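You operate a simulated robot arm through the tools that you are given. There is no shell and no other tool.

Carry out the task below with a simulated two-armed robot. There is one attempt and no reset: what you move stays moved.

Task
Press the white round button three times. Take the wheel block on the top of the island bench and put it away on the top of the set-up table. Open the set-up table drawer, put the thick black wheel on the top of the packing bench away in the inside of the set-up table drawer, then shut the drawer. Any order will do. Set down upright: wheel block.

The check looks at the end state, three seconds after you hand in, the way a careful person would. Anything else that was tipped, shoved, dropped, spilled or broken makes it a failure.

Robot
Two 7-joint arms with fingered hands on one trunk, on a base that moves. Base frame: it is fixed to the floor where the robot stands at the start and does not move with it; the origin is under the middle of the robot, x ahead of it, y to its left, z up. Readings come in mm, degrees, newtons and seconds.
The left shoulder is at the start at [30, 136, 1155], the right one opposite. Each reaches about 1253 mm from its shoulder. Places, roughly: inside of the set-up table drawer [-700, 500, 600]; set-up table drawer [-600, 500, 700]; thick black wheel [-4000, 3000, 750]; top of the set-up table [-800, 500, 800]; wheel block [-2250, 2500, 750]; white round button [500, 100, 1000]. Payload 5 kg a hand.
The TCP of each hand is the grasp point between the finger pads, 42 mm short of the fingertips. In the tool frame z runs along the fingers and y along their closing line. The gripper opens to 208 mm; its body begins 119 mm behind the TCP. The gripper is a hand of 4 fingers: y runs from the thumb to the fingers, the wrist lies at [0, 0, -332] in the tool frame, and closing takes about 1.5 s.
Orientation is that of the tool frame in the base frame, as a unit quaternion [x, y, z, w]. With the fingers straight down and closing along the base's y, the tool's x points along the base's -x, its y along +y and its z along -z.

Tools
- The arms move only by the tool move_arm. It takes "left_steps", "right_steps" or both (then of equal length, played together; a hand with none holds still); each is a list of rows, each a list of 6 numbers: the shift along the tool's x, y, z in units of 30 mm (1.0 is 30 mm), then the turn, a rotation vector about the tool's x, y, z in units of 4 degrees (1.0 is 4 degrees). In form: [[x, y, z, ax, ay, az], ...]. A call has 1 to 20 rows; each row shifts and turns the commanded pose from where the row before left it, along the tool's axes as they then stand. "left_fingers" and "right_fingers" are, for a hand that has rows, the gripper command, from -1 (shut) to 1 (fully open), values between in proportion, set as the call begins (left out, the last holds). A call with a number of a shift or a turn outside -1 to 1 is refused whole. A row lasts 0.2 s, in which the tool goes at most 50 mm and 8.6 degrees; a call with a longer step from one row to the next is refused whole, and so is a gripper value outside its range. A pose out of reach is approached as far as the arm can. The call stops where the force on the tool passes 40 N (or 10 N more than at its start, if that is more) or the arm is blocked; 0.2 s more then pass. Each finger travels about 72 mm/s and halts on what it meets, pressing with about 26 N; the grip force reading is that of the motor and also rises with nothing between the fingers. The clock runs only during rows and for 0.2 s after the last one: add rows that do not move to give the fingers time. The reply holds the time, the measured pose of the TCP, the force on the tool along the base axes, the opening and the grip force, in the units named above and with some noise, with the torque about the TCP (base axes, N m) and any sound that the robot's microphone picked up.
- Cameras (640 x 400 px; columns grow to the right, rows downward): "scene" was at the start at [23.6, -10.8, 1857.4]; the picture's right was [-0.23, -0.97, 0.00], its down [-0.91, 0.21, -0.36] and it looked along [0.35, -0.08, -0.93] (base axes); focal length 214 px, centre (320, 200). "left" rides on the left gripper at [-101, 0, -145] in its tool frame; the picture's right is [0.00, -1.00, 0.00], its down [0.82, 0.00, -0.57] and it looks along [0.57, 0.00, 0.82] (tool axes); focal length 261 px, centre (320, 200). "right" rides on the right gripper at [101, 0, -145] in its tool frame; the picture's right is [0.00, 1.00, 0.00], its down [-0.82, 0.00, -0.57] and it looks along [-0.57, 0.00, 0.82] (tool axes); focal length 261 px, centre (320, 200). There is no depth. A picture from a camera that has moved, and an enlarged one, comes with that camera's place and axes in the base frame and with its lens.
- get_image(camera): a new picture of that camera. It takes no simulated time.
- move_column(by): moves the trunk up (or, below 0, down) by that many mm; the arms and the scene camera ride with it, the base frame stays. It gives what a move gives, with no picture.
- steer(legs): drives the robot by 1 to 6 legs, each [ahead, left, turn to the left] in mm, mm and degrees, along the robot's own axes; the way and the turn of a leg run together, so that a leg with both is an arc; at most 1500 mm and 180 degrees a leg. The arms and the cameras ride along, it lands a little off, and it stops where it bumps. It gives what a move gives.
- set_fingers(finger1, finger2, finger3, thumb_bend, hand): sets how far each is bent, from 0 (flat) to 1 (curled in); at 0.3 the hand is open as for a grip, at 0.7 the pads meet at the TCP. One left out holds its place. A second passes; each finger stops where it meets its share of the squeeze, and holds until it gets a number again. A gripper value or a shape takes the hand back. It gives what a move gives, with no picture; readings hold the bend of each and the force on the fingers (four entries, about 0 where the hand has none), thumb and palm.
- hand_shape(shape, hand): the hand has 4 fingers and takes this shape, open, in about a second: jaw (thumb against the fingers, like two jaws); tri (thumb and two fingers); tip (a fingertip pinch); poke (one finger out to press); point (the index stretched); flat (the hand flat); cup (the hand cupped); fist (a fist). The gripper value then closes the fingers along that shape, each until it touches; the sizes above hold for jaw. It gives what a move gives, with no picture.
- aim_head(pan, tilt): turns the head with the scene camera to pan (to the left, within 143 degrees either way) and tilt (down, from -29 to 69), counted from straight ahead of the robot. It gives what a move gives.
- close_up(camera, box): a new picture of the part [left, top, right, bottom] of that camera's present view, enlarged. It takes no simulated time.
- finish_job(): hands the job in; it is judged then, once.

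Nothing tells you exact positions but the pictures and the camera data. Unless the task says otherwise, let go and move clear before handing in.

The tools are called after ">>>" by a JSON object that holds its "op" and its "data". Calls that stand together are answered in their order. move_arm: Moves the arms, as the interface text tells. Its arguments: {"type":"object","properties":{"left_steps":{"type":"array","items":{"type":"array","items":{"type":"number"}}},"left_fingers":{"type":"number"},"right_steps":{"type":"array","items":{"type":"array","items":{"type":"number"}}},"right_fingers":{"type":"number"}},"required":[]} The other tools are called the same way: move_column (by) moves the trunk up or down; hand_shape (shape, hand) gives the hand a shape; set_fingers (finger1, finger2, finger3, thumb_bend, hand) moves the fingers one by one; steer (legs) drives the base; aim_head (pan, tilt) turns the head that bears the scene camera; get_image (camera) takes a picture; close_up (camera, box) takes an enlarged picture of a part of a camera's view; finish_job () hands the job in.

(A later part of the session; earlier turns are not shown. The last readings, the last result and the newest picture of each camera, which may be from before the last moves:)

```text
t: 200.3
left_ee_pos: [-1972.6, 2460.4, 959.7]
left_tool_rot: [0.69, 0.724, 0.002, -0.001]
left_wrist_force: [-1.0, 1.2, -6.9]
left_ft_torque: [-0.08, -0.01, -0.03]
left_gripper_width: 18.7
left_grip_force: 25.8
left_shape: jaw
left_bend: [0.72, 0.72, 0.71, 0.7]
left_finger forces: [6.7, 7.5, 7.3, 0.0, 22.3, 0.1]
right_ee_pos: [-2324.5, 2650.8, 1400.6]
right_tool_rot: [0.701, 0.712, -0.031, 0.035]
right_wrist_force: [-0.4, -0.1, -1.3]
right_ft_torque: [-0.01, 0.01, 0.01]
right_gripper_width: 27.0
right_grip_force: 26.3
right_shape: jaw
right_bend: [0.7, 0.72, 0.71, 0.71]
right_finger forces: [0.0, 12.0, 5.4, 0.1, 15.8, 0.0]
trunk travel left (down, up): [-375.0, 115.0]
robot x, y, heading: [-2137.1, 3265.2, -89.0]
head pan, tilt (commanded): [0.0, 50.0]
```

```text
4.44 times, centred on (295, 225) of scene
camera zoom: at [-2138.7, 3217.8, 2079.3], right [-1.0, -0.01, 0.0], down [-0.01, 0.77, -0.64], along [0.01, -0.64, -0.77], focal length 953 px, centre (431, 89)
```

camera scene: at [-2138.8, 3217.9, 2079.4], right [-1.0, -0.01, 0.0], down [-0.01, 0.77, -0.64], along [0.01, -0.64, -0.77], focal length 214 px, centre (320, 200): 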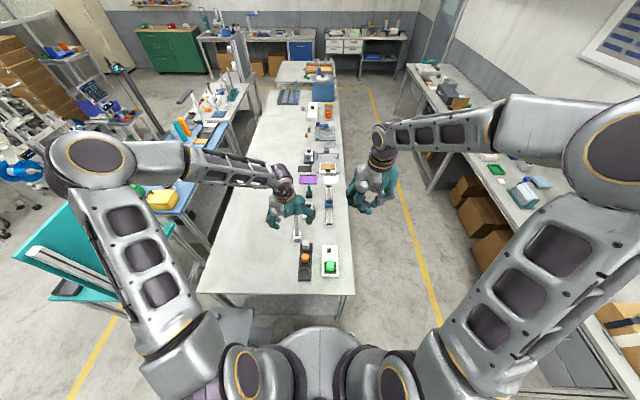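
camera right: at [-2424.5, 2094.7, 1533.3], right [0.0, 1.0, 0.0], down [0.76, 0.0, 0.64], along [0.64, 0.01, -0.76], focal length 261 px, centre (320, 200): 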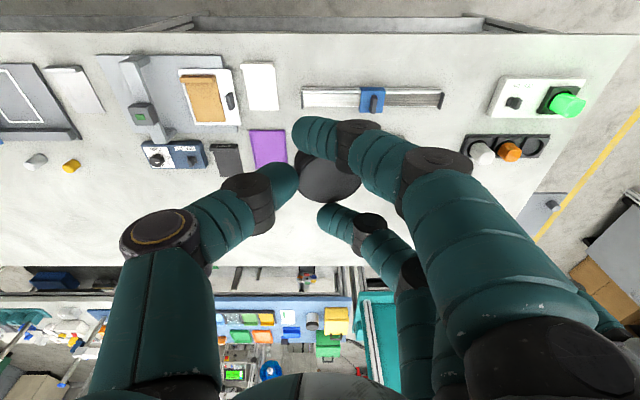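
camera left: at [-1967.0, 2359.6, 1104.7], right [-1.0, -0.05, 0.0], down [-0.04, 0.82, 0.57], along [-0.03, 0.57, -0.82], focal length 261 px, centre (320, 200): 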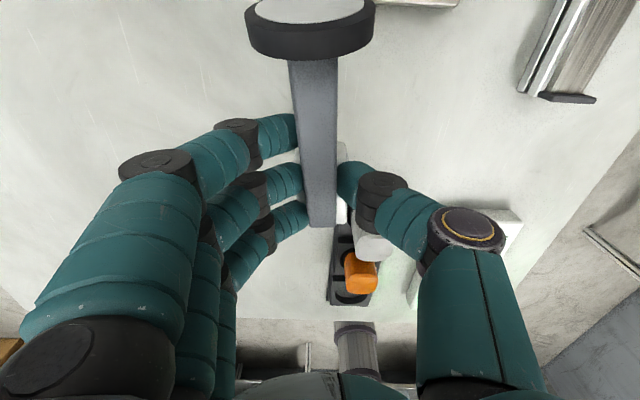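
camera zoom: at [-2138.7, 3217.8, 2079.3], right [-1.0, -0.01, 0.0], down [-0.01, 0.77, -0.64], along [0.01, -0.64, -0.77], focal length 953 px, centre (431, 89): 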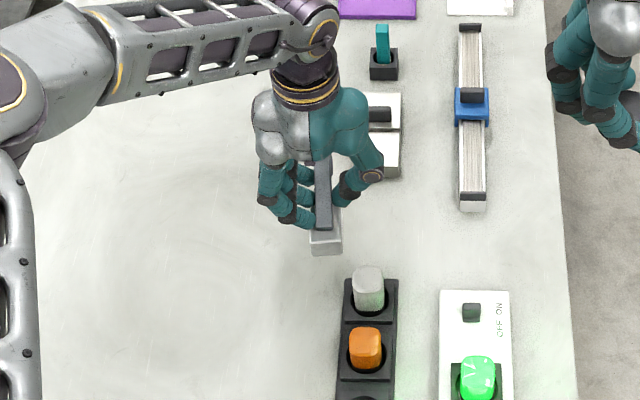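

Held rigidly with no shift in the hand. Raising and retracting for travel.

>>> {"op": "move_arm", "data": {"left_steps": [[0, 0, -0.7, 0, 0, 0], [0, 0, -0.9, 0, 0, 0], [0, 0, -0.9, 0, 0, 0], [0, 0, -0.9, 0, 0, 0], [0, 0, -0.9, 0, 0, 0], [0, 0, -0.9, 0, 0, 0], [0, 0, -0.9, 0, 0, 0], [0, 0, -0.9, 0, 0, 0], [0, 0, -0.9, 0, 0, 0], [0.4, 0, -0.8, 0, 0, 0], [0.8, 0, -0.4, 0, 0, 0], [0.8, 0, 0, 0, 0, 0], [0.8, 0, 0, 0, 0, 0], [0.8, 0, 0, 0, 0, 0], [0.8, 0, 0, 0, 0, 0], [0.4, 0, 0, 0, 0, 0]]}}

>>> {"op": "get_image", "data": {"camera": "left"}}

>>> {"op": "get_image", "data": {"camera": "scene"}}

>>> {"op": "close_up", "data": {"camera": "scene", "box": [280, 130, 360, 280]}}

```text
t: 203.7
left_ee_pos: [-1980.0, 2603.7, 1232.9]
left_tool_rot: [0.69, 0.724, 0.001, 0.0]
left_wrist_force: [-0.2, -0.2, -6.2]
left_ft_torque: [-0.05, -0.05, 0.0]
left_gripper_width: 18.6
left_grip_force: 26.2
left_shape: jaw
left_bend: [0.72, 0.72, 0.71, 0.7]
left_finger forces: [6.9, 7.6, 7.4, 0.0, 22.1, 0.1]
right_ee_pos: [-2323.8, 2651.4, 1401.2]
right_tool_rot: [0.701, 0.712, -0.03, 0.034]
right_wrist_force: [0.0, -0.4, -1.3]
right_ft_torque: [0.0, -0.01, 0.01]
right_gripper_width: 27.1
right_grip_force: 26.0
right_shape: jaw
right_bend: [0.7, 0.72, 0.71, 0.71]
right_finger forces: [0.1, 11.8, 5.2, 0.1, 15.8, 0.0]
trunk travel left (down, up): [-375.0, 115.0]
robot x, y, heading: [-2138.8, 3264.6, -89.3]
head pan, tilt (commanded): [0.0, 50.0]
```

```text
taken
camera left: at [-1974.4, 2502.8, 1378.6], right [-1.0, -0.05, 0.0], down [-0.04, 0.82, 0.57], along [-0.03, 0.57, -0.82], focal length 261 px, centre (320, 200)
```

left: 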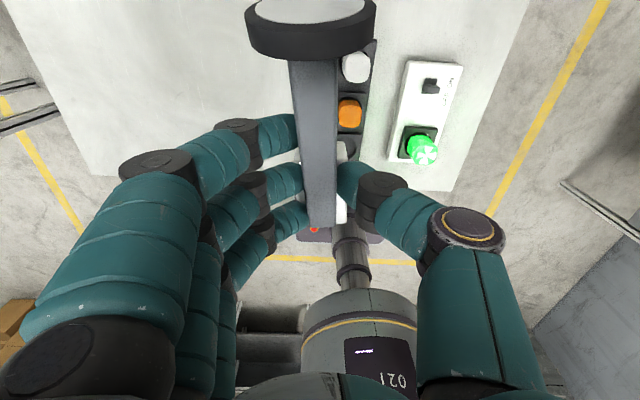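

```text
taken
camera scene: at [-2138.8, 3218.0, 2079.3], right [-1.0, -0.01, 0.0], down [-0.01, 0.77, -0.64], along [0.01, -0.64, -0.77], focal length 214 px, centre (320, 200)
```

scene: 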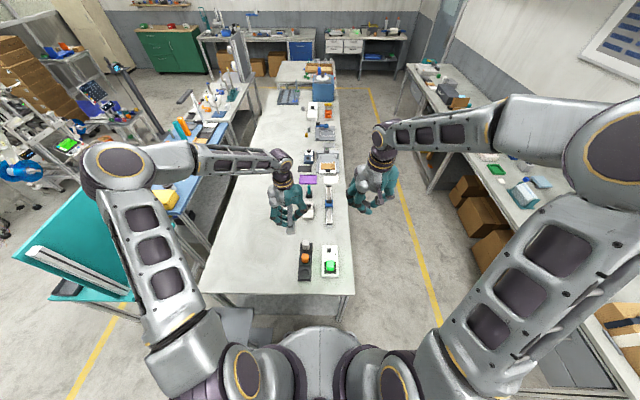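

```text
2.67 times, centred on (320, 205) of scene
camera zoom: at [-2138.8, 3218.0, 2079.3], right [-1.0, -0.01, 0.0], down [-0.01, 0.77, -0.64], along [0.01, -0.64, -0.77], focal length 572 px, centre (320, 187)
```

zoom: 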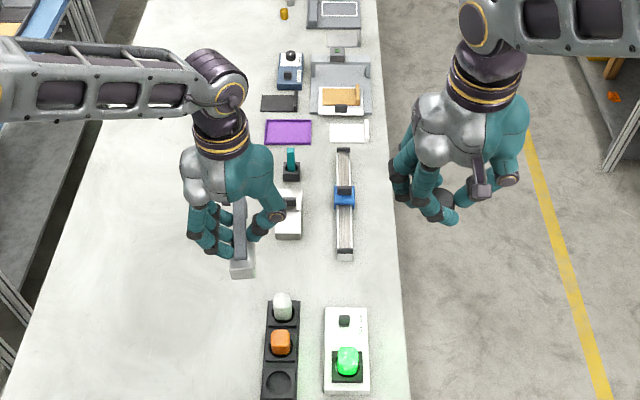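

All other island items are in place. I'll raise the hand a bit more and drive back around to the set-up table's east side.

>>> {"op": "move_arm", "data": {"left_steps": [[0.3, 0, -0.9, 0, 0, 0], [0.3, 0, -0.9, 0, 0, 0], [0.3, 0, -0.9, 0, 0, 0]]}}

>>> {"op": "steer", "data": {"legs": [[-300, 0, 0], [0, 0, 90]]}}

>>> {"op": "aim_head", "data": {"pan": 0, "tilt": 40}}

>>> {"op": "get_image", "data": {"camera": "scene"}}

```text
t: 204.5
left_ee_pos: [-1981.5, 2629.8, 1314.3]
left_tool_rot: [0.69, 0.723, 0.001, 0.0]
left_wrist_force: [-0.4, 0.6, -7.4]
left_ft_torque: [-0.13, 0.0, -0.01]
left_gripper_width: 18.5
left_grip_force: 25.8
left_shape: jaw
left_bend: [0.72, 0.72, 0.71, 0.7]
left_finger forces: [7.1, 7.6, 7.2, 0.1, 22.0, 0.1]
right_ee_pos: [-2325.2, 2649.7, 1401.1]
right_tool_rot: [0.701, 0.712, -0.03, 0.035]
right_wrist_force: [-1.0, 1.4, 0.1]
right_ft_torque: [-0.06, -0.01, 0.01]
right_gripper_width: 27.1
right_grip_force: 26.0
right_shape: jaw
right_bend: [0.7, 0.72, 0.71, 0.71]
right_finger forces: [0.1, 11.9, 5.2, 0.0, 15.8, 0.1]
trunk travel left (down, up): [-375.0, 115.0]
robot x, y, heading: [-2137.1, 3269.3, -89.4]
head pan, tilt (commanded): [0.0, 50.0]
```

```text
t: 210.4
left_ee_pos: [-1509.3, 3736.9, 1314.4]
left_tool_rot: [-0.034, 0.999, 0.001, -0.001]
left_wrist_force: [-0.3, 0.2, -7.7]
left_ft_torque: [-0.05, -0.05, -0.02]
left_gripper_width: 18.6
left_grip_force: 26.4
left_shape: jaw
left_bend: [0.72, 0.72, 0.71, 0.7]
left_finger forces: [6.8, 7.7, 7.2, 0.0, 22.1, 0.1]
right_ee_pos: [-1525.1, 3393.2, 1400.2]
right_tool_rot: [-0.018, 0.999, 0.003, 0.046]
right_wrist_force: [0.2, 0.3, 0.0]
right_ft_torque: [0.0, 0.01, 0.02]
right_gripper_width: 27.3
right_grip_force: 26.0
right_shape: jaw
right_bend: [0.7, 0.72, 0.71, 0.71]
right_finger forces: [0.1, 11.8, 5.7, 0.0, 15.7, 0.1]
trunk travel left (down, up): [-375.0, 115.0]
robot x, y, heading: [-2142.7, 3565.3, 1.9]
head pan, tilt (commanded): [0.0, 50.0]
```

```text
t: 211.2
left_ee_pos: [-1509.4, 3736.8, 1313.5]
left_tool_rot: [-0.034, 0.999, 0.0, -0.001]
left_wrist_force: [-0.7, -0.3, -6.8]
left_ft_torque: [-0.01, -0.07, 0.07]
left_gripper_width: 18.4
left_grip_force: 25.6
left_shape: jaw
left_bend: [0.72, 0.72, 0.71, 0.7]
left_finger forces: [6.7, 7.7, 7.2, 0.0, 21.9, 0.0]
right_ee_pos: [-1524.3, 3393.6, 1399.9]
right_tool_rot: [-0.017, 0.999, 0.003, 0.046]
right_wrist_force: [0.1, 0.8, -1.0]
right_ft_torque: [-0.03, 0.0, 0.02]
right_gripper_width: 26.9
right_grip_force: 25.8
right_shape: jaw
right_bend: [0.7, 0.72, 0.71, 0.71]
right_finger forces: [0.1, 11.8, 5.6, 0.1, 15.7, 0.0]
trunk travel left (down, up): [-375.0, 115.0]
robot x, y, heading: [-2140.6, 3569.4, 1.9]
head pan, tilt (commanded): [0.0, 40.0]
```

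```text
taken
camera scene: at [-2086.8, 3571.5, 2093.4], right [0.03, -1.0, 0.0], down [-0.64, -0.02, -0.77], along [0.76, 0.03, -0.64], focal length 214 px, centre (320, 200)
```

scene: 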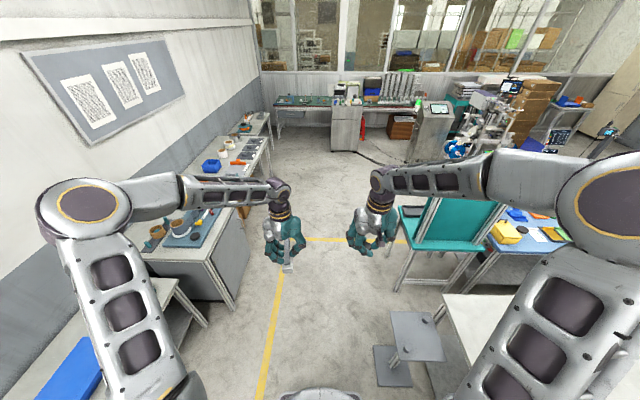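

Clear lane to the east. Driving east, then turning south.

>>> {"op": "steer", "data": {"legs": [[0, 0, -2], [1500, 0, 0], [700, 0, 0], [0, 0, -90]]}}

>>> {"op": "get_image", "data": {"camera": "scene"}}

```text
t: 226.4
left_ee_pos: [216.0, 2884.2, 1313.7]
left_tool_rot: [0.708, 0.707, 0.001, 0.0]
left_wrist_force: [-1.0, 0.0, -7.2]
left_ft_torque: [-0.1, -0.02, 0.03]
left_gripper_width: 18.3
left_grip_force: 26.2
left_shape: jaw
left_bend: [0.72, 0.72, 0.71, 0.7]
left_finger forces: [6.8, 7.7, 7.1, 0.0, 21.7, 0.0]
right_ee_pos: [-126.1, 2922.9, 1400.3]
right_tool_rot: [0.718, 0.695, -0.032, 0.034]
right_wrist_force: [0.7, 0.1, -0.7]
right_ft_torque: [0.0, 0.01, 0.03]
right_gripper_width: 27.0
right_grip_force: 26.4
right_shape: jaw
right_bend: [0.7, 0.72, 0.71, 0.71]
right_finger forces: [0.1, 11.7, 5.7, 0.1, 15.7, 0.0]
trunk travel left (down, up): [-375.0, 115.0]
robot x, y, heading: [89.6, 3526.8, -92.0]
head pan, tilt (commanded): [0.0, 40.0]
```

```text
taken
camera scene: at [86.2, 3473.0, 2093.5], right [-1.0, 0.03, 0.0], down [0.02, 0.64, -0.77], along [-0.03, -0.77, -0.64], focal length 214 px, centre (320, 200)
```

scene: 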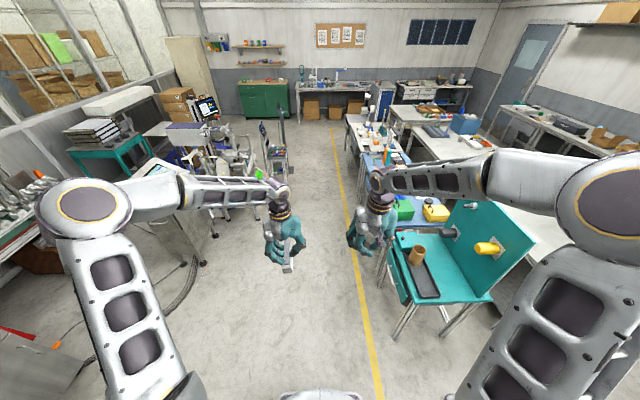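

>>> {"op": "steer", "data": {"legs": [[0, 0, 2], [1500, 0, 0]]}}

>>> {"op": "aim_head", "data": {"pan": -30, "tilt": 35}}

>>> {"op": "get_image", "data": {"camera": "scene"}}

```text
t: 234.2
left_ee_pos: [219.0, 1396.0, 1313.4]
left_tool_rot: [0.699, 0.715, 0.001, -0.001]
left_wrist_force: [-0.1, 0.7, -7.8]
left_ft_torque: [-0.09, -0.02, -0.01]
left_gripper_width: 18.4
left_grip_force: 26.3
left_shape: jaw
left_bend: [0.72, 0.72, 0.71, 0.7]
left_finger forces: [6.8, 7.8, 7.2, 0.0, 22.2, 0.0]
right_ee_pos: [-123.3, 1427.2, 1400.6]
right_tool_rot: [0.711, 0.702, -0.032, 0.033]
right_wrist_force: [0.5, 0.4, -0.3]
right_ft_torque: [0.01, 0.0, 0.01]
right_gripper_width: 27.1
right_grip_force: 26.3
right_shape: jaw
right_bend: [0.7, 0.72, 0.71, 0.71]
right_finger forces: [0.0, 11.7, 5.7, 0.0, 15.8, 0.1]
trunk travel left (down, up): [-375.0, 115.0]
robot x, y, heading: [77.7, 2038.2, -90.6]
head pan, tilt (commanded): [0.0, 40.0]
```

```text
t: 235.1
left_ee_pos: [219.4, 1397.2, 1313.7]
left_tool_rot: [0.7, 0.714, 0.002, -0.001]
left_wrist_force: [0.2, 0.8, -7.1]
left_ft_torque: [-0.07, -0.02, 0.02]
left_gripper_width: 18.5
left_grip_force: 25.9
left_shape: jaw
left_bend: [0.72, 0.72, 0.71, 0.7]
left_finger forces: [6.9, 7.8, 7.1, 0.1, 22.2, 0.0]
right_ee_pos: [-123.7, 1427.6, 1401.9]
right_tool_rot: [0.711, 0.702, -0.032, 0.034]
right_wrist_force: [-0.7, 0.6, -0.4]
right_ft_torque: [-0.02, 0.01, 0.01]
right_gripper_width: 27.2
right_grip_force: 25.5
right_shape: jaw
right_bend: [0.7, 0.72, 0.71, 0.71]
right_finger forces: [0.1, 11.7, 5.7, 0.1, 15.7, 0.1]
trunk travel left (down, up): [-375.0, 115.0]
robot x, y, heading: [77.5, 2035.6, -90.4]
head pan, tilt (commanded): [-30.0, 35.0]
```

```text
taken
camera scene: at [34.1, 1991.1, 2101.0], right [-0.86, 0.51, 0.0], down [0.29, 0.49, -0.82], along [-0.42, -0.7, -0.57], focal length 214 px, centre (320, 200)
```

scene: 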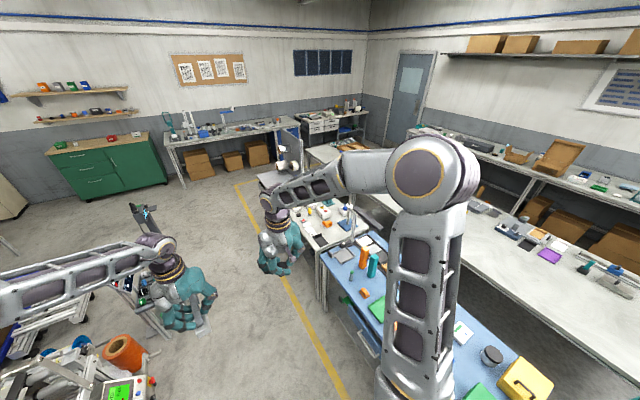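

Continuing south to the set-up table.

>>> {"op": "steer", "data": {"legs": [[1430, 0, 0]]}}

>>> {"op": "aim_head", "data": {"pan": -90, "tilt": 45}}

>>> {"op": "get_image", "data": {"camera": "scene"}}

```text
t: 242.2
left_ee_pos: [203.7, -19.7, 1313.9]
left_tool_rot: [0.699, 0.716, 0.002, -0.001]
left_wrist_force: [0.1, -0.8, -7.4]
left_ft_torque: [-0.03, -0.01, 0.02]
left_gripper_width: 18.3
left_grip_force: 25.7
left_shape: jaw
left_bend: [0.72, 0.72, 0.71, 0.7]
left_finger forces: [6.8, 7.8, 7.2, 0.0, 22.1, 0.0]
right_ee_pos: [-139.7, 9.6, 1401.6]
right_tool_rot: [0.71, 0.703, -0.032, 0.033]
right_wrist_force: [-0.1, -0.9, -1.5]
right_ft_torque: [0.02, 0.01, 0.0]
right_gripper_width: 26.7
right_grip_force: 25.8
right_shape: jaw
right_bend: [0.7, 0.72, 0.71, 0.71]
right_finger forces: [0.0, 11.7, 5.7, 0.1, 15.7, 0.0]
trunk travel left (down, up): [-375.0, 115.0]
robot x, y, heading: [64.3, 619.3, -90.5]
head pan, tilt (commanded): [-30.0, 35.0]
```

```text
t: 243.4
left_ee_pos: [205.0, -19.4, 1313.5]
left_tool_rot: [0.698, 0.716, 0.003, -0.001]
left_wrist_force: [0.7, -0.3, -7.4]
left_ft_torque: [-0.1, 0.03, 0.03]
left_gripper_width: 18.5
left_grip_force: 26.4
left_shape: jaw
left_bend: [0.72, 0.72, 0.71, 0.7]
left_finger forces: [6.8, 7.8, 7.2, 0.1, 22.1, 0.0]
right_ee_pos: [-139.2, 10.3, 1401.1]
right_tool_rot: [0.709, 0.704, -0.032, 0.034]
right_wrist_force: [-0.3, -0.3, -1.2]
right_ft_torque: [-0.01, 0.02, -0.01]
right_gripper_width: 26.9
right_grip_force: 26.1
right_shape: jaw
right_bend: [0.7, 0.72, 0.71, 0.71]
right_finger forces: [0.0, 11.7, 5.7, 0.0, 15.7, 0.0]
trunk travel left (down, up): [-375.0, 115.0]
robot x, y, heading: [57.9, 619.9, -90.4]
head pan, tilt (commanded): [-90.0, 45.0]
```

```text
taken
camera scene: at [-19.8, 650.6, 2086.3], right [0.01, 1.0, 0.0], down [0.71, -0.01, -0.71], along [-0.71, 0.01, -0.71], focal length 214 px, centre (320, 200)
```

scene: 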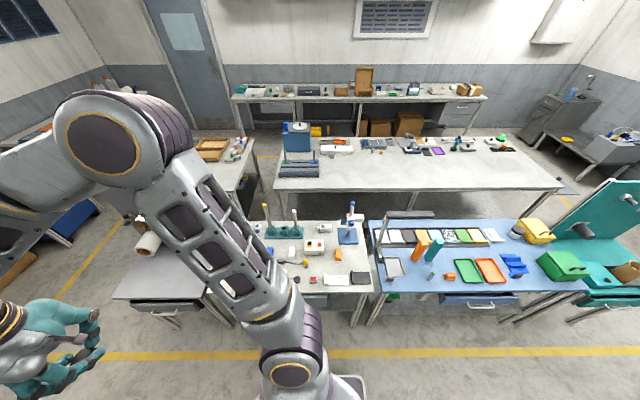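

>>> {"op": "close_up", "data": {"camera": "scene", "box": [225, 195, 385, 325]}}

>>> {"op": "steer", "data": {"legs": [[0, 0, -90]]}}

>>> {"op": "aim_head", "data": {"pan": 0, "tilt": 50}}

>>> {"op": "get_image", "data": {"camera": "scene"}}

```text
3.08 times, centred on (305, 260) of scene
camera zoom: at [-19.8, 650.6, 2086.3], right [0.01, 1.0, 0.0], down [0.71, -0.01, -0.71], along [-0.71, 0.01, -0.71], focal length 660 px, centre (366, 15)
```

zoom: 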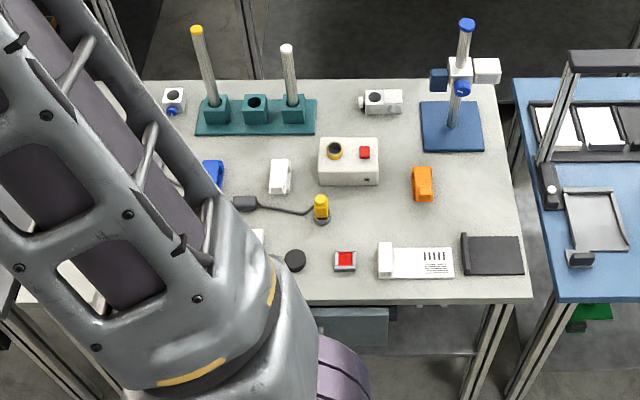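

```text
t: 247.7
left_ee_pos: [-576.9, 475.6, 1314.3]
left_tool_rot: [1.0, 0.013, 0.001, 0.001]
left_wrist_force: [0.0, -0.1, -7.1]
left_ft_torque: [0.0, 0.08, -0.02]
left_gripper_width: 18.3
left_grip_force: 26.0
left_shape: jaw
left_bend: [0.72, 0.72, 0.71, 0.7]
left_finger forces: [6.7, 7.7, 7.0, 0.0, 21.6, 0.1]
right_ee_pos: [-547.2, 818.2, 1401.0]
right_tool_rot: [0.999, -0.004, -0.046, 0.001]
right_wrist_force: [1.4, 0.1, -0.7]
right_ft_torque: [0.0, 0.01, 0.02]
right_gripper_width: 26.8
right_grip_force: 25.6
right_shape: jaw
right_bend: [0.7, 0.72, 0.71, 0.71]
right_finger forces: [0.0, 11.5, 6.0, 0.0, 15.5, 0.0]
trunk travel left (down, up): [-375.0, 115.0]
robot x, y, heading: [61.7, 618.4, 179.5]
head pan, tilt (commanded): [-90.0, 45.0]
```

```text
t: 249.3
left_ee_pos: [-577.3, 475.3, 1312.6]
left_tool_rot: [1.0, 0.013, 0.002, 0.001]
left_wrist_force: [-0.3, 0.6, -7.6]
left_ft_torque: [0.02, 0.06, 0.01]
left_gripper_width: 18.5
left_grip_force: 25.9
left_shape: jaw
left_bend: [0.72, 0.72, 0.71, 0.7]
left_finger forces: [6.7, 7.8, 7.1, 0.0, 21.7, 0.0]
right_ee_pos: [-547.8, 820.2, 1400.4]
right_tool_rot: [0.999, -0.004, -0.047, 0.002]
right_wrist_force: [-0.4, 0.4, -0.8]
right_ft_torque: [0.02, 0.0, 0.02]
right_gripper_width: 27.0
right_grip_force: 26.3
right_shape: jaw
right_bend: [0.7, 0.72, 0.71, 0.71]
right_finger forces: [0.0, 11.5, 5.9, 0.0, 15.5, 0.0]
trunk travel left (down, up): [-375.0, 115.0]
robot x, y, heading: [63.3, 621.6, 179.7]
head pan, tilt (commanded): [0.0, 50.0]
```

```text
taken
camera scene: at [13.0, 621.4, 2079.3], right [0.01, 1.0, 0.0], down [0.77, -0.01, -0.64], along [-0.64, 0.01, -0.77], focal length 214 px, centre (320, 200)
```

scene: 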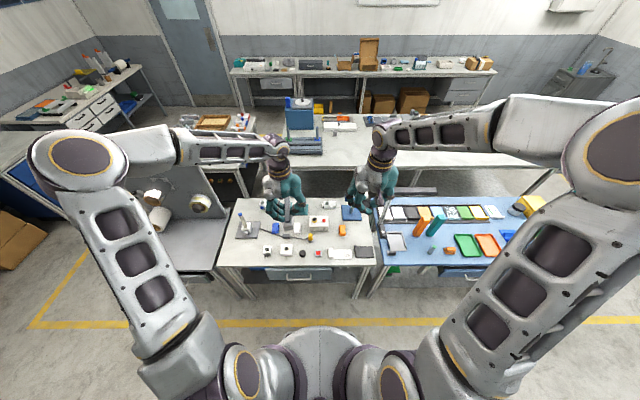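

I'm now facing the set-up table. Let me look at its surface and drawer in detail to pick a free spot.

>>> {"op": "close_up", "data": {"camera": "scene", "box": [210, 190, 390, 305]}}

>>> {"op": "get_image", "data": {"camera": "left"}}

>>> {"op": "get_image", "data": {"camera": "right"}}

```text
3.48 times, centred on (300, 248) of scene
camera zoom: at [13.0, 621.4, 2079.3], right [0.01, 1.0, 0.0], down [0.77, -0.01, -0.64], along [-0.64, 0.01, -0.77], focal length 746 px, centre (390, 35)
```

zoom: 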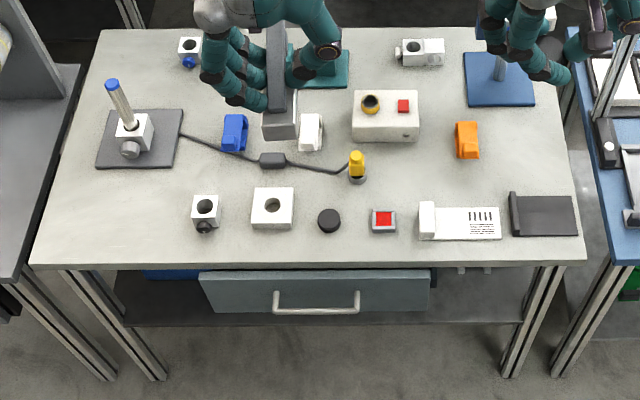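

```text
taken
camera left: at [-676.6, 473.4, 1458.3], right [-0.03, 1.0, 0.0], down [0.82, 0.03, 0.57], along [0.57, 0.02, -0.82], focal length 261 px, centre (320, 200)
```

left: 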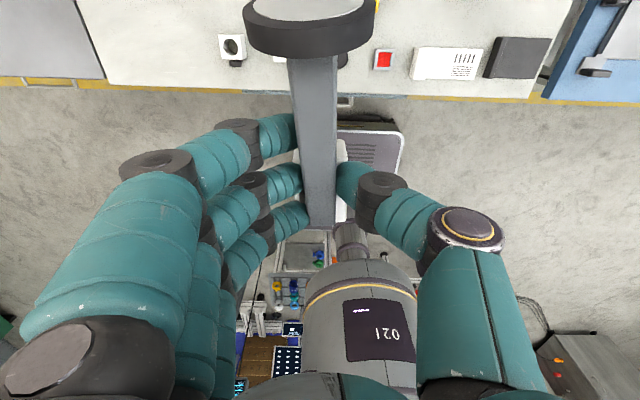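

```text
taken
camera right: at [-432.6, 819.3, 1536.7], right [-0.01, -1.0, 0.0], down [-0.76, 0.01, 0.65], along [-0.65, 0.0, -0.76], focal length 261 px, centre (320, 200)
```

right: 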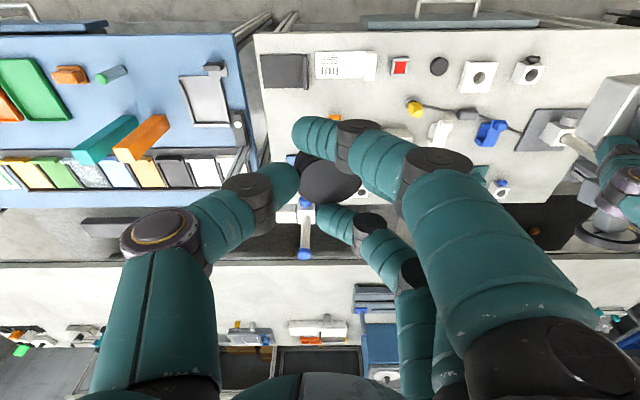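

The set-up table top is at z≈800, front edge x≈-531, with a free spot at its front-left corner around (-605, 125). I'll shift the base south to be opposite that spot.

>>> {"op": "steer", "data": {"legs": [[15, 285, 0]]}}

>>> {"op": "get_image", "data": {"camera": "scene"}}

```text
t: 251.3
left_ee_pos: [-594.8, 192.2, 1312.8]
left_tool_rot: [1.0, 0.01, 0.002, 0.001]
left_wrist_force: [-0.3, -0.9, -7.4]
left_ft_torque: [-0.02, 0.11, 0.01]
left_gripper_width: 18.5
left_grip_force: 26.3
left_shape: jaw
left_bend: [0.72, 0.72, 0.71, 0.7]
left_finger forces: [6.7, 7.7, 7.1, 0.0, 21.9, 0.0]
right_ee_pos: [-563.2, 535.4, 1401.5]
right_tool_rot: [0.999, -0.007, -0.046, 0.001]
right_wrist_force: [-0.9, -0.8, -0.7]
right_ft_torque: [0.02, 0.01, 0.0]
right_gripper_width: 26.9
right_grip_force: 26.1
right_shape: jaw
right_bend: [0.7, 0.72, 0.71, 0.71]
right_finger forces: [0.1, 11.5, 5.9, 0.0, 15.6, 0.0]
trunk travel left (down, up): [-375.0, 115.0]
robot x, y, heading: [45.8, 332.7, 179.2]
head pan, tilt (commanded): [0.0, 50.0]
```

```text
taken
camera scene: at [-5.3, 333.9, 2079.3], right [0.02, 1.0, 0.0], down [0.77, -0.01, -0.64], along [-0.64, 0.01, -0.77], focal length 214 px, centre (320, 200)
```

scene: 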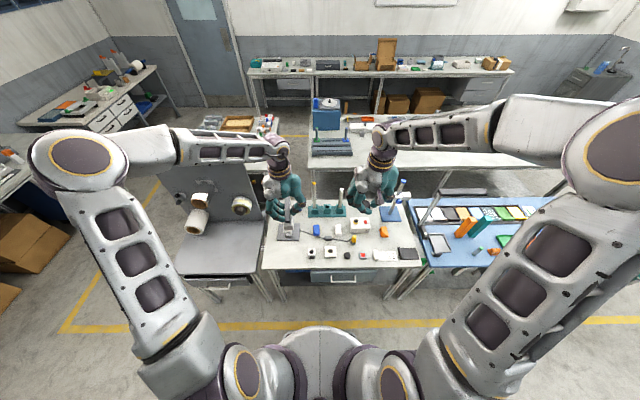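

Now I'll pitch the left hand forward while lowering it, which stands the block upright in the grip.

>>> {"op": "move_arm", "data": {"left_steps": [[0.05, 0.1, 0.47, 0, -1, 0], [0.083, 0.1, 0.466, 0, -1, 0], [0.115, 0.1, 0.458, 0, -1, 0], [0.147, 0.1, 0.45, 0, -1, 0], [0.178, 0.1, 0.438, 0, -1, 0], [0.208, 0.1, 0.425, 0, -1, 0], [0.237, 0.1, 0.409, 0, -1, 0], [0.265, 0.1, 0.392, 0, -1, 0], [0.291, 0.1, 0.373, 0, -1, 0], [0.316, 0.1, 0.351, 0, -1, 0], [0.34, 0.1, 0.328, 0, -1, 0], [0.362, 0.1, 0.303, 0, -1, 0]]}}

>>> {"op": "get_image", "data": {"camera": "left"}}

>>> {"op": "close_up", "data": {"camera": "scene", "box": [230, 150, 350, 280]}}

```text
t: 253.9
left_ee_pos: [-575.9, 155.7, 1145.8]
left_tool_rot: [0.914, 0.008, -0.406, 0.004]
left_wrist_force: [-1.0, -0.3, -6.4]
left_ft_torque: [0.01, -0.2, -0.02]
left_gripper_width: 18.0
left_grip_force: 26.0
left_shape: jaw
left_bend: [0.72, 0.72, 0.71, 0.7]
left_finger forces: [6.6, 7.8, 7.2, 0.1, 21.5, 0.0]
right_ee_pos: [-564.4, 534.0, 1400.0]
right_tool_rot: [0.999, -0.007, -0.046, 0.002]
right_wrist_force: [-0.5, -0.2, -0.3]
right_ft_torque: [0.05, -0.05, 0.01]
right_gripper_width: 26.8
right_grip_force: 26.4
right_shape: jaw
right_bend: [0.7, 0.72, 0.71, 0.71]
right_finger forces: [0.0, 11.5, 5.9, 0.1, 15.6, 0.0]
trunk travel left (down, up): [-375.0, 115.0]
robot x, y, heading: [41.9, 332.8, 179.1]
head pan, tilt (commanded): [0.0, 50.0]
```

```text
taken
camera left: at [-536.3, 157.3, 1316.7], right [-0.02, 1.0, 0.0], down [0.97, 0.02, -0.23], along [-0.23, 0.0, -0.97], focal length 261 px, centre (320, 200)
```

left: 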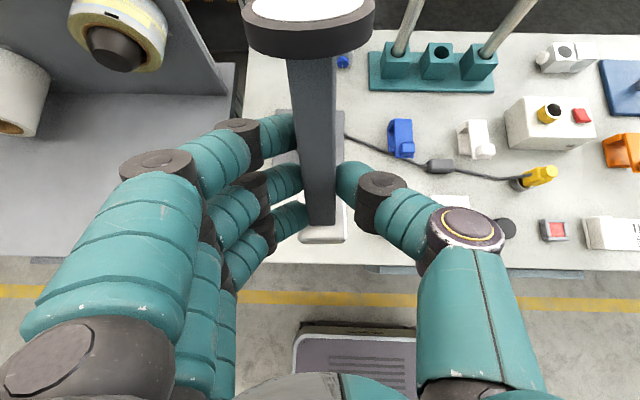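

```text
3.08 times, centred on (290, 215) of scene
camera zoom: at [-6.2, 333.1, 2079.2], right [0.01, 1.0, 0.0], down [0.77, -0.01, -0.64], along [-0.64, 0.01, -0.77], focal length 660 px, centre (412, 154)
```

zoom: 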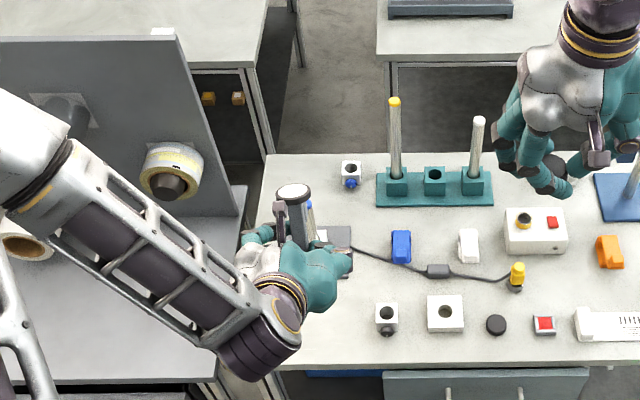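

Going well; the block is staying put in the grip. Completing the pitch to horizontal.

>>> {"op": "move_arm", "data": {"left_steps": [[0.382, 0.1, 0.277, 0, -1, 0], [0.401, 0.1, 0.25, 0, -1, 0], [0.418, 0.1, 0.222, 0, -1, 0], [0.432, 0.1, 0.192, 0, -1, 0], [0.444, 0.1, 0.161, 0, -1, 0], [0.455, 0.1, 0.13, 0, -1, 0], [0.462, 0.1, 0.097, 0, -1, 0], [0.468, 0.1, 0.065, 0, -1, 0], [0.47, 0.1, 0.033, 0, -1, 0], [0.47, 0.1, 0, 0, -1, 0], [0.47, 0, -0.03, 0, -0.5, 0]]}}

>>> {"op": "get_image", "data": {"camera": "left"}}

>>> {"op": "close_up", "data": {"camera": "scene", "box": [230, 150, 350, 280]}}

```text
t: 256.3
left_ee_pos: [-558.2, 125.2, 989.1]
left_tool_rot: [0.708, 0.005, -0.706, 0.007]
left_wrist_force: [-0.7, -0.1, -6.7]
left_ft_torque: [-0.01, -0.34, 0.01]
left_gripper_width: 18.4
left_grip_force: 26.1
left_shape: jaw
left_bend: [0.72, 0.72, 0.71, 0.7]
left_finger forces: [7.5, 8.1, 8.6, 0.1, 23.1, 0.0]
right_ee_pos: [-562.7, 535.0, 1401.2]
right_tool_rot: [0.999, -0.007, -0.047, 0.002]
right_wrist_force: [0.2, 0.6, -0.7]
right_ft_torque: [0.02, 0.0, 0.01]
right_gripper_width: 26.6
right_grip_force: 25.9
right_shape: jaw
right_bend: [0.7, 0.72, 0.71, 0.71]
right_finger forces: [0.1, 11.5, 5.8, 0.0, 15.5, 0.0]
trunk travel left (down, up): [-375.0, 115.0]
robot x, y, heading: [41.4, 330.8, 179.2]
head pan, tilt (commanded): [0.0, 50.0]
```

```text
taken
camera left: at [-412.9, 129.4, 1091.2], right [-0.02, 1.0, 0.0], down [0.57, 0.01, -0.82], along [-0.82, -0.01, -0.57], focal length 261 px, centre (320, 200)
```

left: 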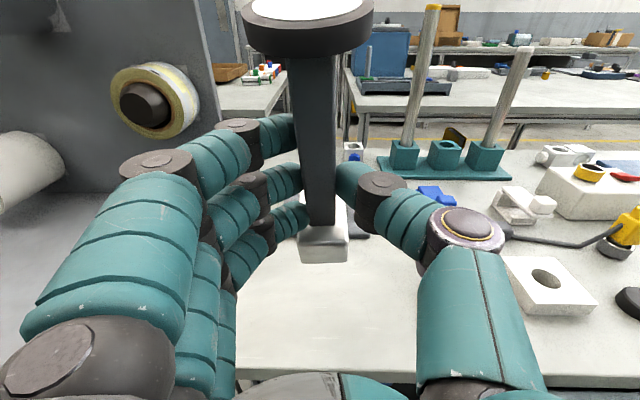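

```text
3.08 times, centred on (290, 215) of scene
camera zoom: at [-5.3, 333.3, 2079.3], right [0.01, 1.0, 0.0], down [0.77, -0.01, -0.64], along [-0.64, 0.01, -0.77], focal length 660 px, centre (412, 154)
```

zoom: 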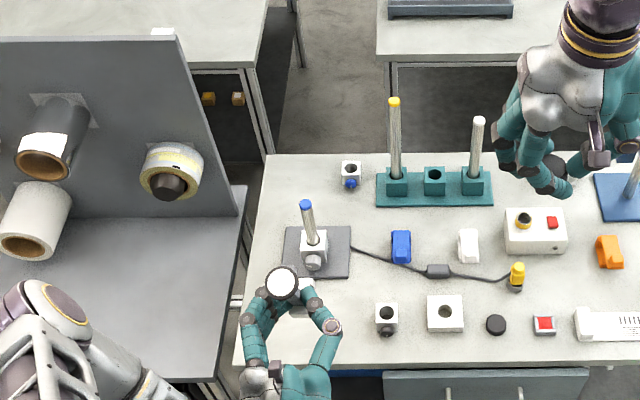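

The block is now upright in the grip, above the free spot. Lowering toward the table, first most of the way.

>>> {"op": "move_arm", "data": {"left_steps": [[0.6, 0, 0, 0, 0, 0], [0.8, 0, 0, 0, 0, 0], [0.8, 0, 0, 0, 0, 0], [0.8, 0, 0, 0, 0, 0], [0.5, 0, 0, 0, 0, 0]]}}

>>> {"op": "get_image", "data": {"camera": "left"}}

>>> {"op": "close_up", "data": {"camera": "scene", "box": [250, 190, 350, 290]}}

```text
t: 257.6
left_ee_pos: [-562.6, 129.0, 892.0]
left_tool_rot: [-0.701, -0.007, 0.713, -0.006]
left_wrist_force: [1.2, 4.8, 22.7]
left_ft_torque: [-0.22, 0.14, -0.1]
left_gripper_width: 18.5
left_grip_force: 26.2
left_shape: jaw
left_bend: [0.72, 0.72, 0.72, 0.7]
left_finger forces: [5.5, 6.9, 11.9, 0.0, 29.2, 0.0]
right_ee_pos: [-562.7, 536.1, 1401.6]
right_tool_rot: [0.999, -0.006, -0.046, 0.001]
right_wrist_force: [-0.2, 0.0, -0.9]
right_ft_torque: [0.11, -0.12, 0.01]
right_gripper_width: 27.0
right_grip_force: 25.8
right_shape: jaw
right_bend: [0.7, 0.72, 0.71, 0.71]
right_finger forces: [0.0, 11.5, 5.8, 0.0, 15.5, 0.0]
trunk travel left (down, up): [-375.0, 115.0]
robot x, y, heading: [42.6, 333.9, 179.0]
head pan, tilt (commanded): [0.0, 50.0]
stopped in row 5 (left hand): the force on the tool passed its limit at 42 N (the readings are from after the stop); the commanded pose is now the measured one
```

```text
taken
camera left: at [-415.7, 131.5, 991.1], right [-0.02, 1.0, 0.01], down [0.56, 0.02, -0.83], along [-0.83, -0.01, -0.56], focal length 261 px, centre (320, 200)
```

left: 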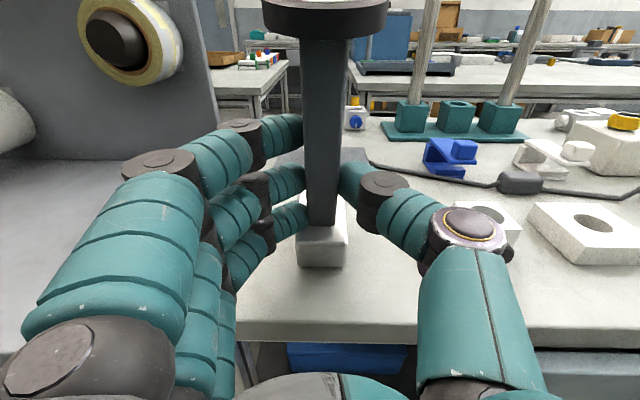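

```text
4.00 times, centred on (300, 240) of scene
camera zoom: at [-5.0, 333.9, 2079.4], right [0.02, 1.0, 0.0], down [0.77, -0.01, -0.64], along [-0.64, 0.01, -0.77], focal length 858 px, centre (400, 40)
```

zoom: 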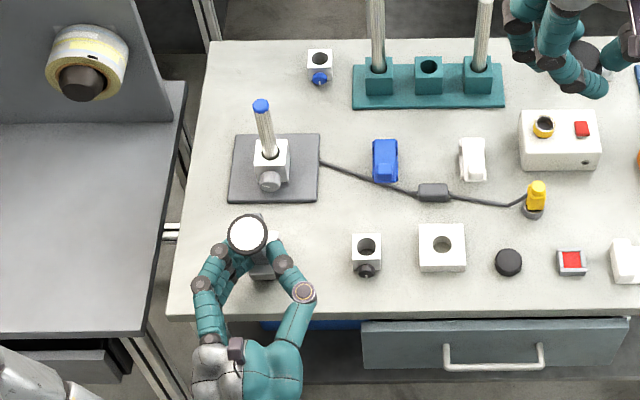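

Contact with the table came a bit earlier than estimated (table top is higher, ~835). I'll ease up a few millimetres to relieve the pressure and check the block's seating.

>>> {"op": "move_arm", "data": {"left_steps": [[-0.1, 0, 0, 0, 0, 0], [0, 0, 0, 0, 0, 0]]}}

>>> {"op": "close_up", "data": {"camera": "left", "box": [240, 180, 400, 290]}}

>>> {"op": "close_up", "data": {"camera": "scene", "box": [280, 230, 330, 270]}}

```text
t: 258.2
left_ee_pos: [-561.3, 127.7, 891.7]
left_tool_rot: [-0.704, -0.007, 0.71, -0.007]
left_wrist_force: [-0.4, 2.7, 8.1]
left_ft_torque: [0.01, 0.03, -0.07]
left_gripper_width: 18.9
left_grip_force: 26.1
left_shape: jaw
left_bend: [0.72, 0.72, 0.72, 0.7]
left_finger forces: [7.0, 7.5, 9.2, 0.0, 27.5, 0.0]
right_ee_pos: [-562.8, 535.2, 1400.8]
right_tool_rot: [0.999, -0.007, -0.047, 0.001]
right_wrist_force: [0.0, 0.1, 0.4]
right_ft_torque: [-0.01, -0.03, 0.0]
right_gripper_width: 27.1
right_grip_force: 26.0
right_shape: jaw
right_bend: [0.7, 0.72, 0.71, 0.71]
right_finger forces: [0.1, 11.6, 5.9, 0.0, 15.5, 0.0]
trunk travel left (down, up): [-375.0, 115.0]
robot x, y, heading: [45.7, 330.7, 179.1]
head pan, tilt (commanded): [0.0, 50.0]
```

```text
3.64 times, centred on (320, 235) of left
camera zoom: at [-415.0, 131.6, 992.7], right [-0.02, 1.0, 0.01], down [0.56, 0.01, -0.83], along [-0.83, -0.01, -0.56], focal length 948 px, centre (320, 73)
```

zoom: 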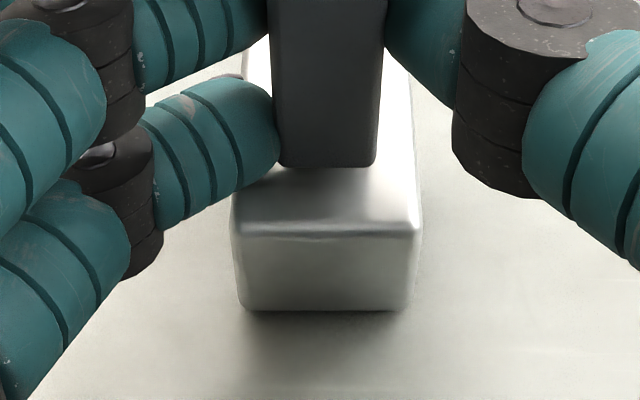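

```text
10.00 times, centred on (305, 250) of scene
camera zoom: at [-4.0, 334.6, 2079.3], right [0.02, 1.0, 0.0], down [0.77, -0.01, -0.64], along [-0.64, 0.01, -0.77], focal length 2145 px, centre (470, -300)
```

zoom: 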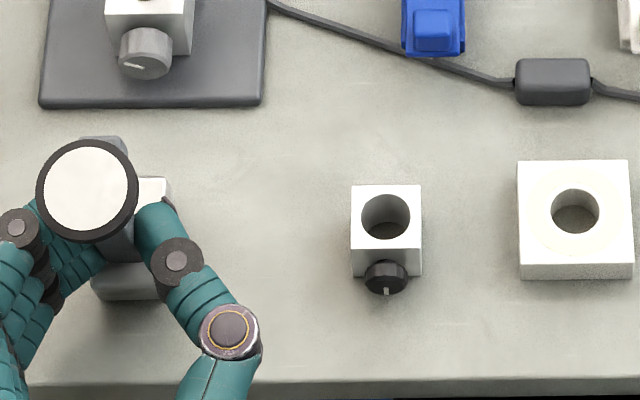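

The block's pose relative to the arm looks different from before — the arm may be hinged to the block. I need a closer look before releasing.

>>> {"op": "get_image", "data": {"camera": "left"}}

>>> {"op": "close_up", "data": {"camera": "left", "box": [270, 100, 370, 280]}}

>>> {"op": "close_up", "data": {"camera": "scene", "box": [275, 228, 305, 258]}}

>>> {"op": "get_image", "data": {"camera": "right"}}

```text
taken
camera left: at [-415.0, 131.6, 992.7], right [-0.02, 1.0, 0.01], down [0.56, 0.01, -0.83], along [-0.83, -0.01, -0.56], focal length 261 px, centre (320, 200)
```

left: 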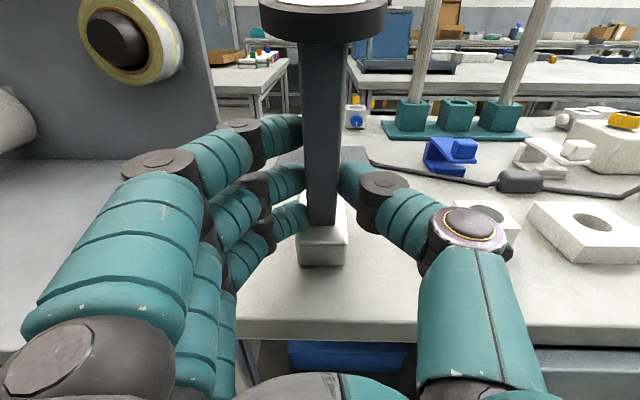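

```text
2.22 times, centred on (320, 190) of left
camera zoom: at [-415.0, 131.6, 992.7], right [-0.02, 1.0, 0.01], down [0.56, 0.01, -0.83], along [-0.83, -0.01, -0.56], focal length 579 px, centre (320, 222)
```

zoom: 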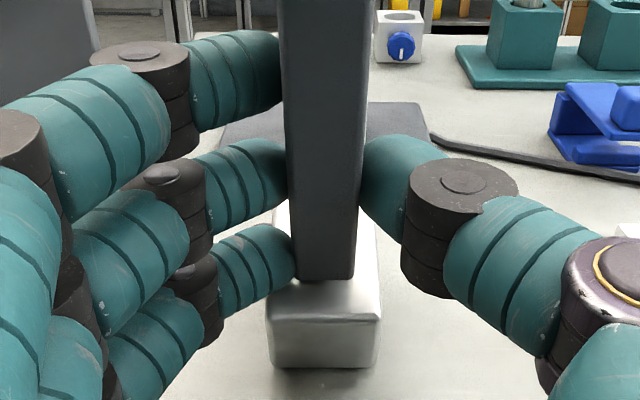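

```text
13.33 times, centred on (290, 243) of scene
camera zoom: at [-4.0, 334.6, 2079.3], right [0.02, 1.0, 0.0], down [0.77, -0.01, -0.64], along [-0.64, 0.01, -0.77], focal length 2860 px, centre (720, -373)
```

zoom: 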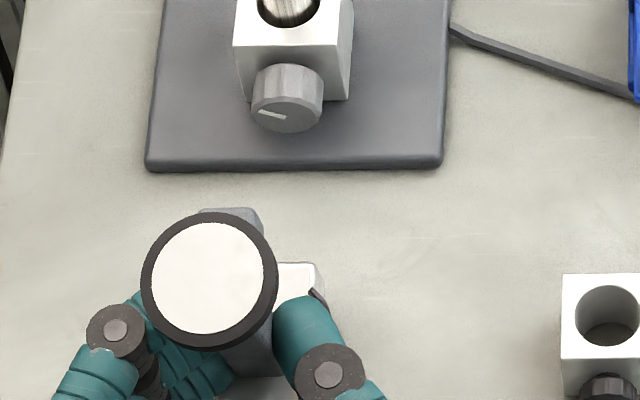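

```text
taken
camera right: at [-448.5, 535.8, 1537.1], right [-0.02, -1.0, 0.0], down [-0.76, 0.02, 0.65], along [-0.65, 0.01, -0.76], focal length 261 px, centre (320, 200)
```

right: 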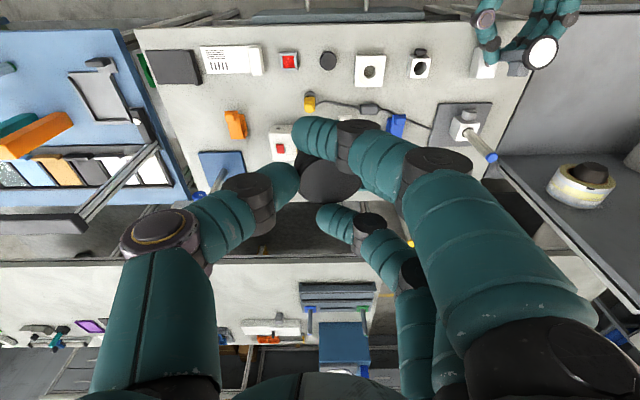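

Now it makes sense: the arm is hinged to the base block, the table top is ~800, and the base is sitting flat on the table with the arm raised, just as it originally stood on the island. I'll open the fingers a little and watch whether it stays.

>>> {"op": "move_arm", "data": {"left_steps": [[0, 0, 0, 0, 0, 0], [0, 0, 0, 0, 0, 0], [0, 0, 0, 0, 0, 0]], "left_fingers": -0.7}}

>>> {"op": "get_image", "data": {"camera": "left"}}

>>> {"op": "close_up", "data": {"camera": "scene", "box": [270, 220, 330, 270]}}

```text
t: 259.1
left_ee_pos: [-561.0, 128.8, 892.5]
left_tool_rot: [-0.703, -0.006, 0.711, -0.006]
left_wrist_force: [0.0, -0.2, -0.3]
left_ft_torque: [-0.02, -0.01, 0.02]
left_gripper_width: 30.8
left_grip_force: 0.0
left_shape: jaw
left_bend: [0.72, 0.72, 0.72, 0.7]
left_finger forces: [0.1, 0.1, 0.0, 0.1, 0.0, 0.1]
right_ee_pos: [-563.8, 537.0, 1400.9]
right_tool_rot: [0.999, -0.007, -0.047, 0.002]
right_wrist_force: [-1.1, 0.5, -1.0]
right_ft_torque: [-0.03, 0.0, 0.04]
right_gripper_width: 26.9
right_grip_force: 26.6
right_shape: jaw
right_bend: [0.7, 0.72, 0.71, 0.71]
right_finger forces: [0.1, 11.6, 5.8, 0.0, 15.6, 0.0]
trunk travel left (down, up): [-375.0, 115.0]
robot x, y, heading: [45.9, 331.7, 179.1]
head pan, tilt (commanded): [0.0, 50.0]
```

```text
taken
camera left: at [-415.3, 131.1, 992.3], right [-0.02, 1.0, 0.01], down [0.56, 0.01, -0.83], along [-0.83, -0.01, -0.56], focal length 261 px, centre (320, 200)
```

left: 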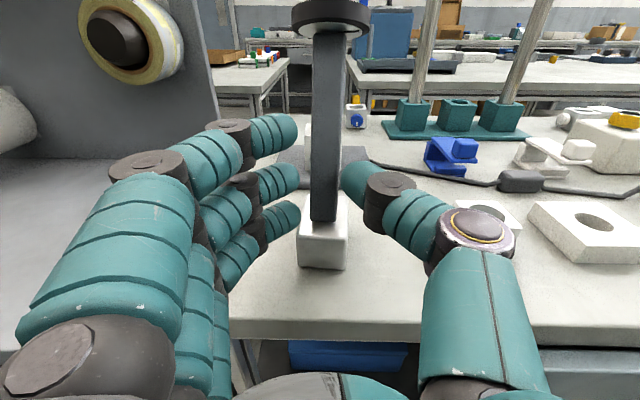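

```text
8.00 times, centred on (300, 245) of scene
camera zoom: at [-4.8, 334.1, 2079.3], right [0.02, 1.0, 0.0], down [0.77, -0.01, -0.64], along [-0.64, 0.01, -0.77], focal length 1716 px, centre (480, -160)
```

zoom: 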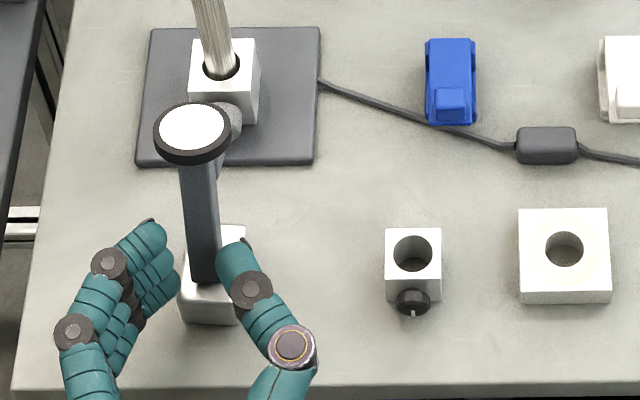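

The base sits flat, and the arm stands on its own, leaning slightly over the base. I'll wait a moment to see if it's steady.

>>> {"op": "move_arm", "data": {"left_steps": [[0, 0, 0, 0, 0, 0], [0, 0, 0, 0, 0, 0], [0, 0, 0, 0, 0, 0]]}}

>>> {"op": "close_up", "data": {"camera": "left", "box": [240, 0, 420, 280]}}

>>> {"op": "close_up", "data": {"camera": "scene", "box": [270, 220, 330, 270]}}

```text
t: 259.9
left_ee_pos: [-562.9, 127.7, 892.8]
left_tool_rot: [-0.704, -0.007, 0.711, -0.006]
left_wrist_force: [-0.3, 0.4, -0.5]
left_ft_torque: [0.03, -0.01, 0.0]
left_gripper_width: 30.9
left_grip_force: 0.2
left_shape: jaw
left_bend: [0.72, 0.72, 0.72, 0.7]
left_finger forces: [0.0, 0.1, 0.1, 0.0, 0.1, 0.1]
right_ee_pos: [-562.3, 536.0, 1401.6]
right_tool_rot: [0.999, -0.007, -0.047, 0.001]
right_wrist_force: [0.4, -0.4, -1.6]
right_ft_torque: [0.0, 0.01, 0.02]
right_gripper_width: 27.0
right_grip_force: 25.5
right_shape: jaw
right_bend: [0.7, 0.72, 0.71, 0.71]
right_finger forces: [0.1, 11.6, 5.8, 0.1, 15.5, 0.0]
trunk travel left (down, up): [-375.0, 115.0]
robot x, y, heading: [46.4, 332.0, 179.3]
head pan, tilt (commanded): [0.0, 50.0]
```

```text
1.43 times, centred on (330, 140) of left
camera zoom: at [-415.3, 131.2, 992.5], right [-0.02, 1.0, 0.01], down [0.56, 0.01, -0.83], along [-0.83, -0.01, -0.56], focal length 372 px, centre (306, 286)
```

zoom: 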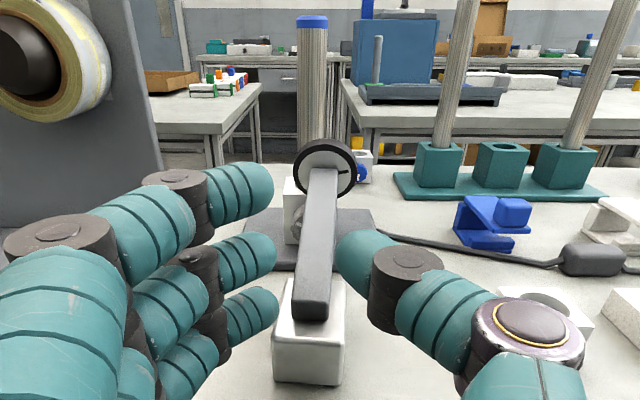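

```text
8.00 times, centred on (300, 245) of scene
camera zoom: at [-4.5, 333.9, 2079.3], right [0.02, 1.0, 0.0], down [0.77, -0.01, -0.64], along [-0.64, 0.01, -0.77], focal length 1716 px, centre (480, -160)
```

zoom: 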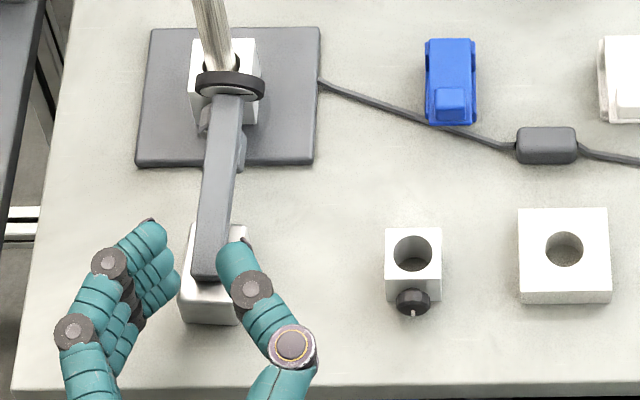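

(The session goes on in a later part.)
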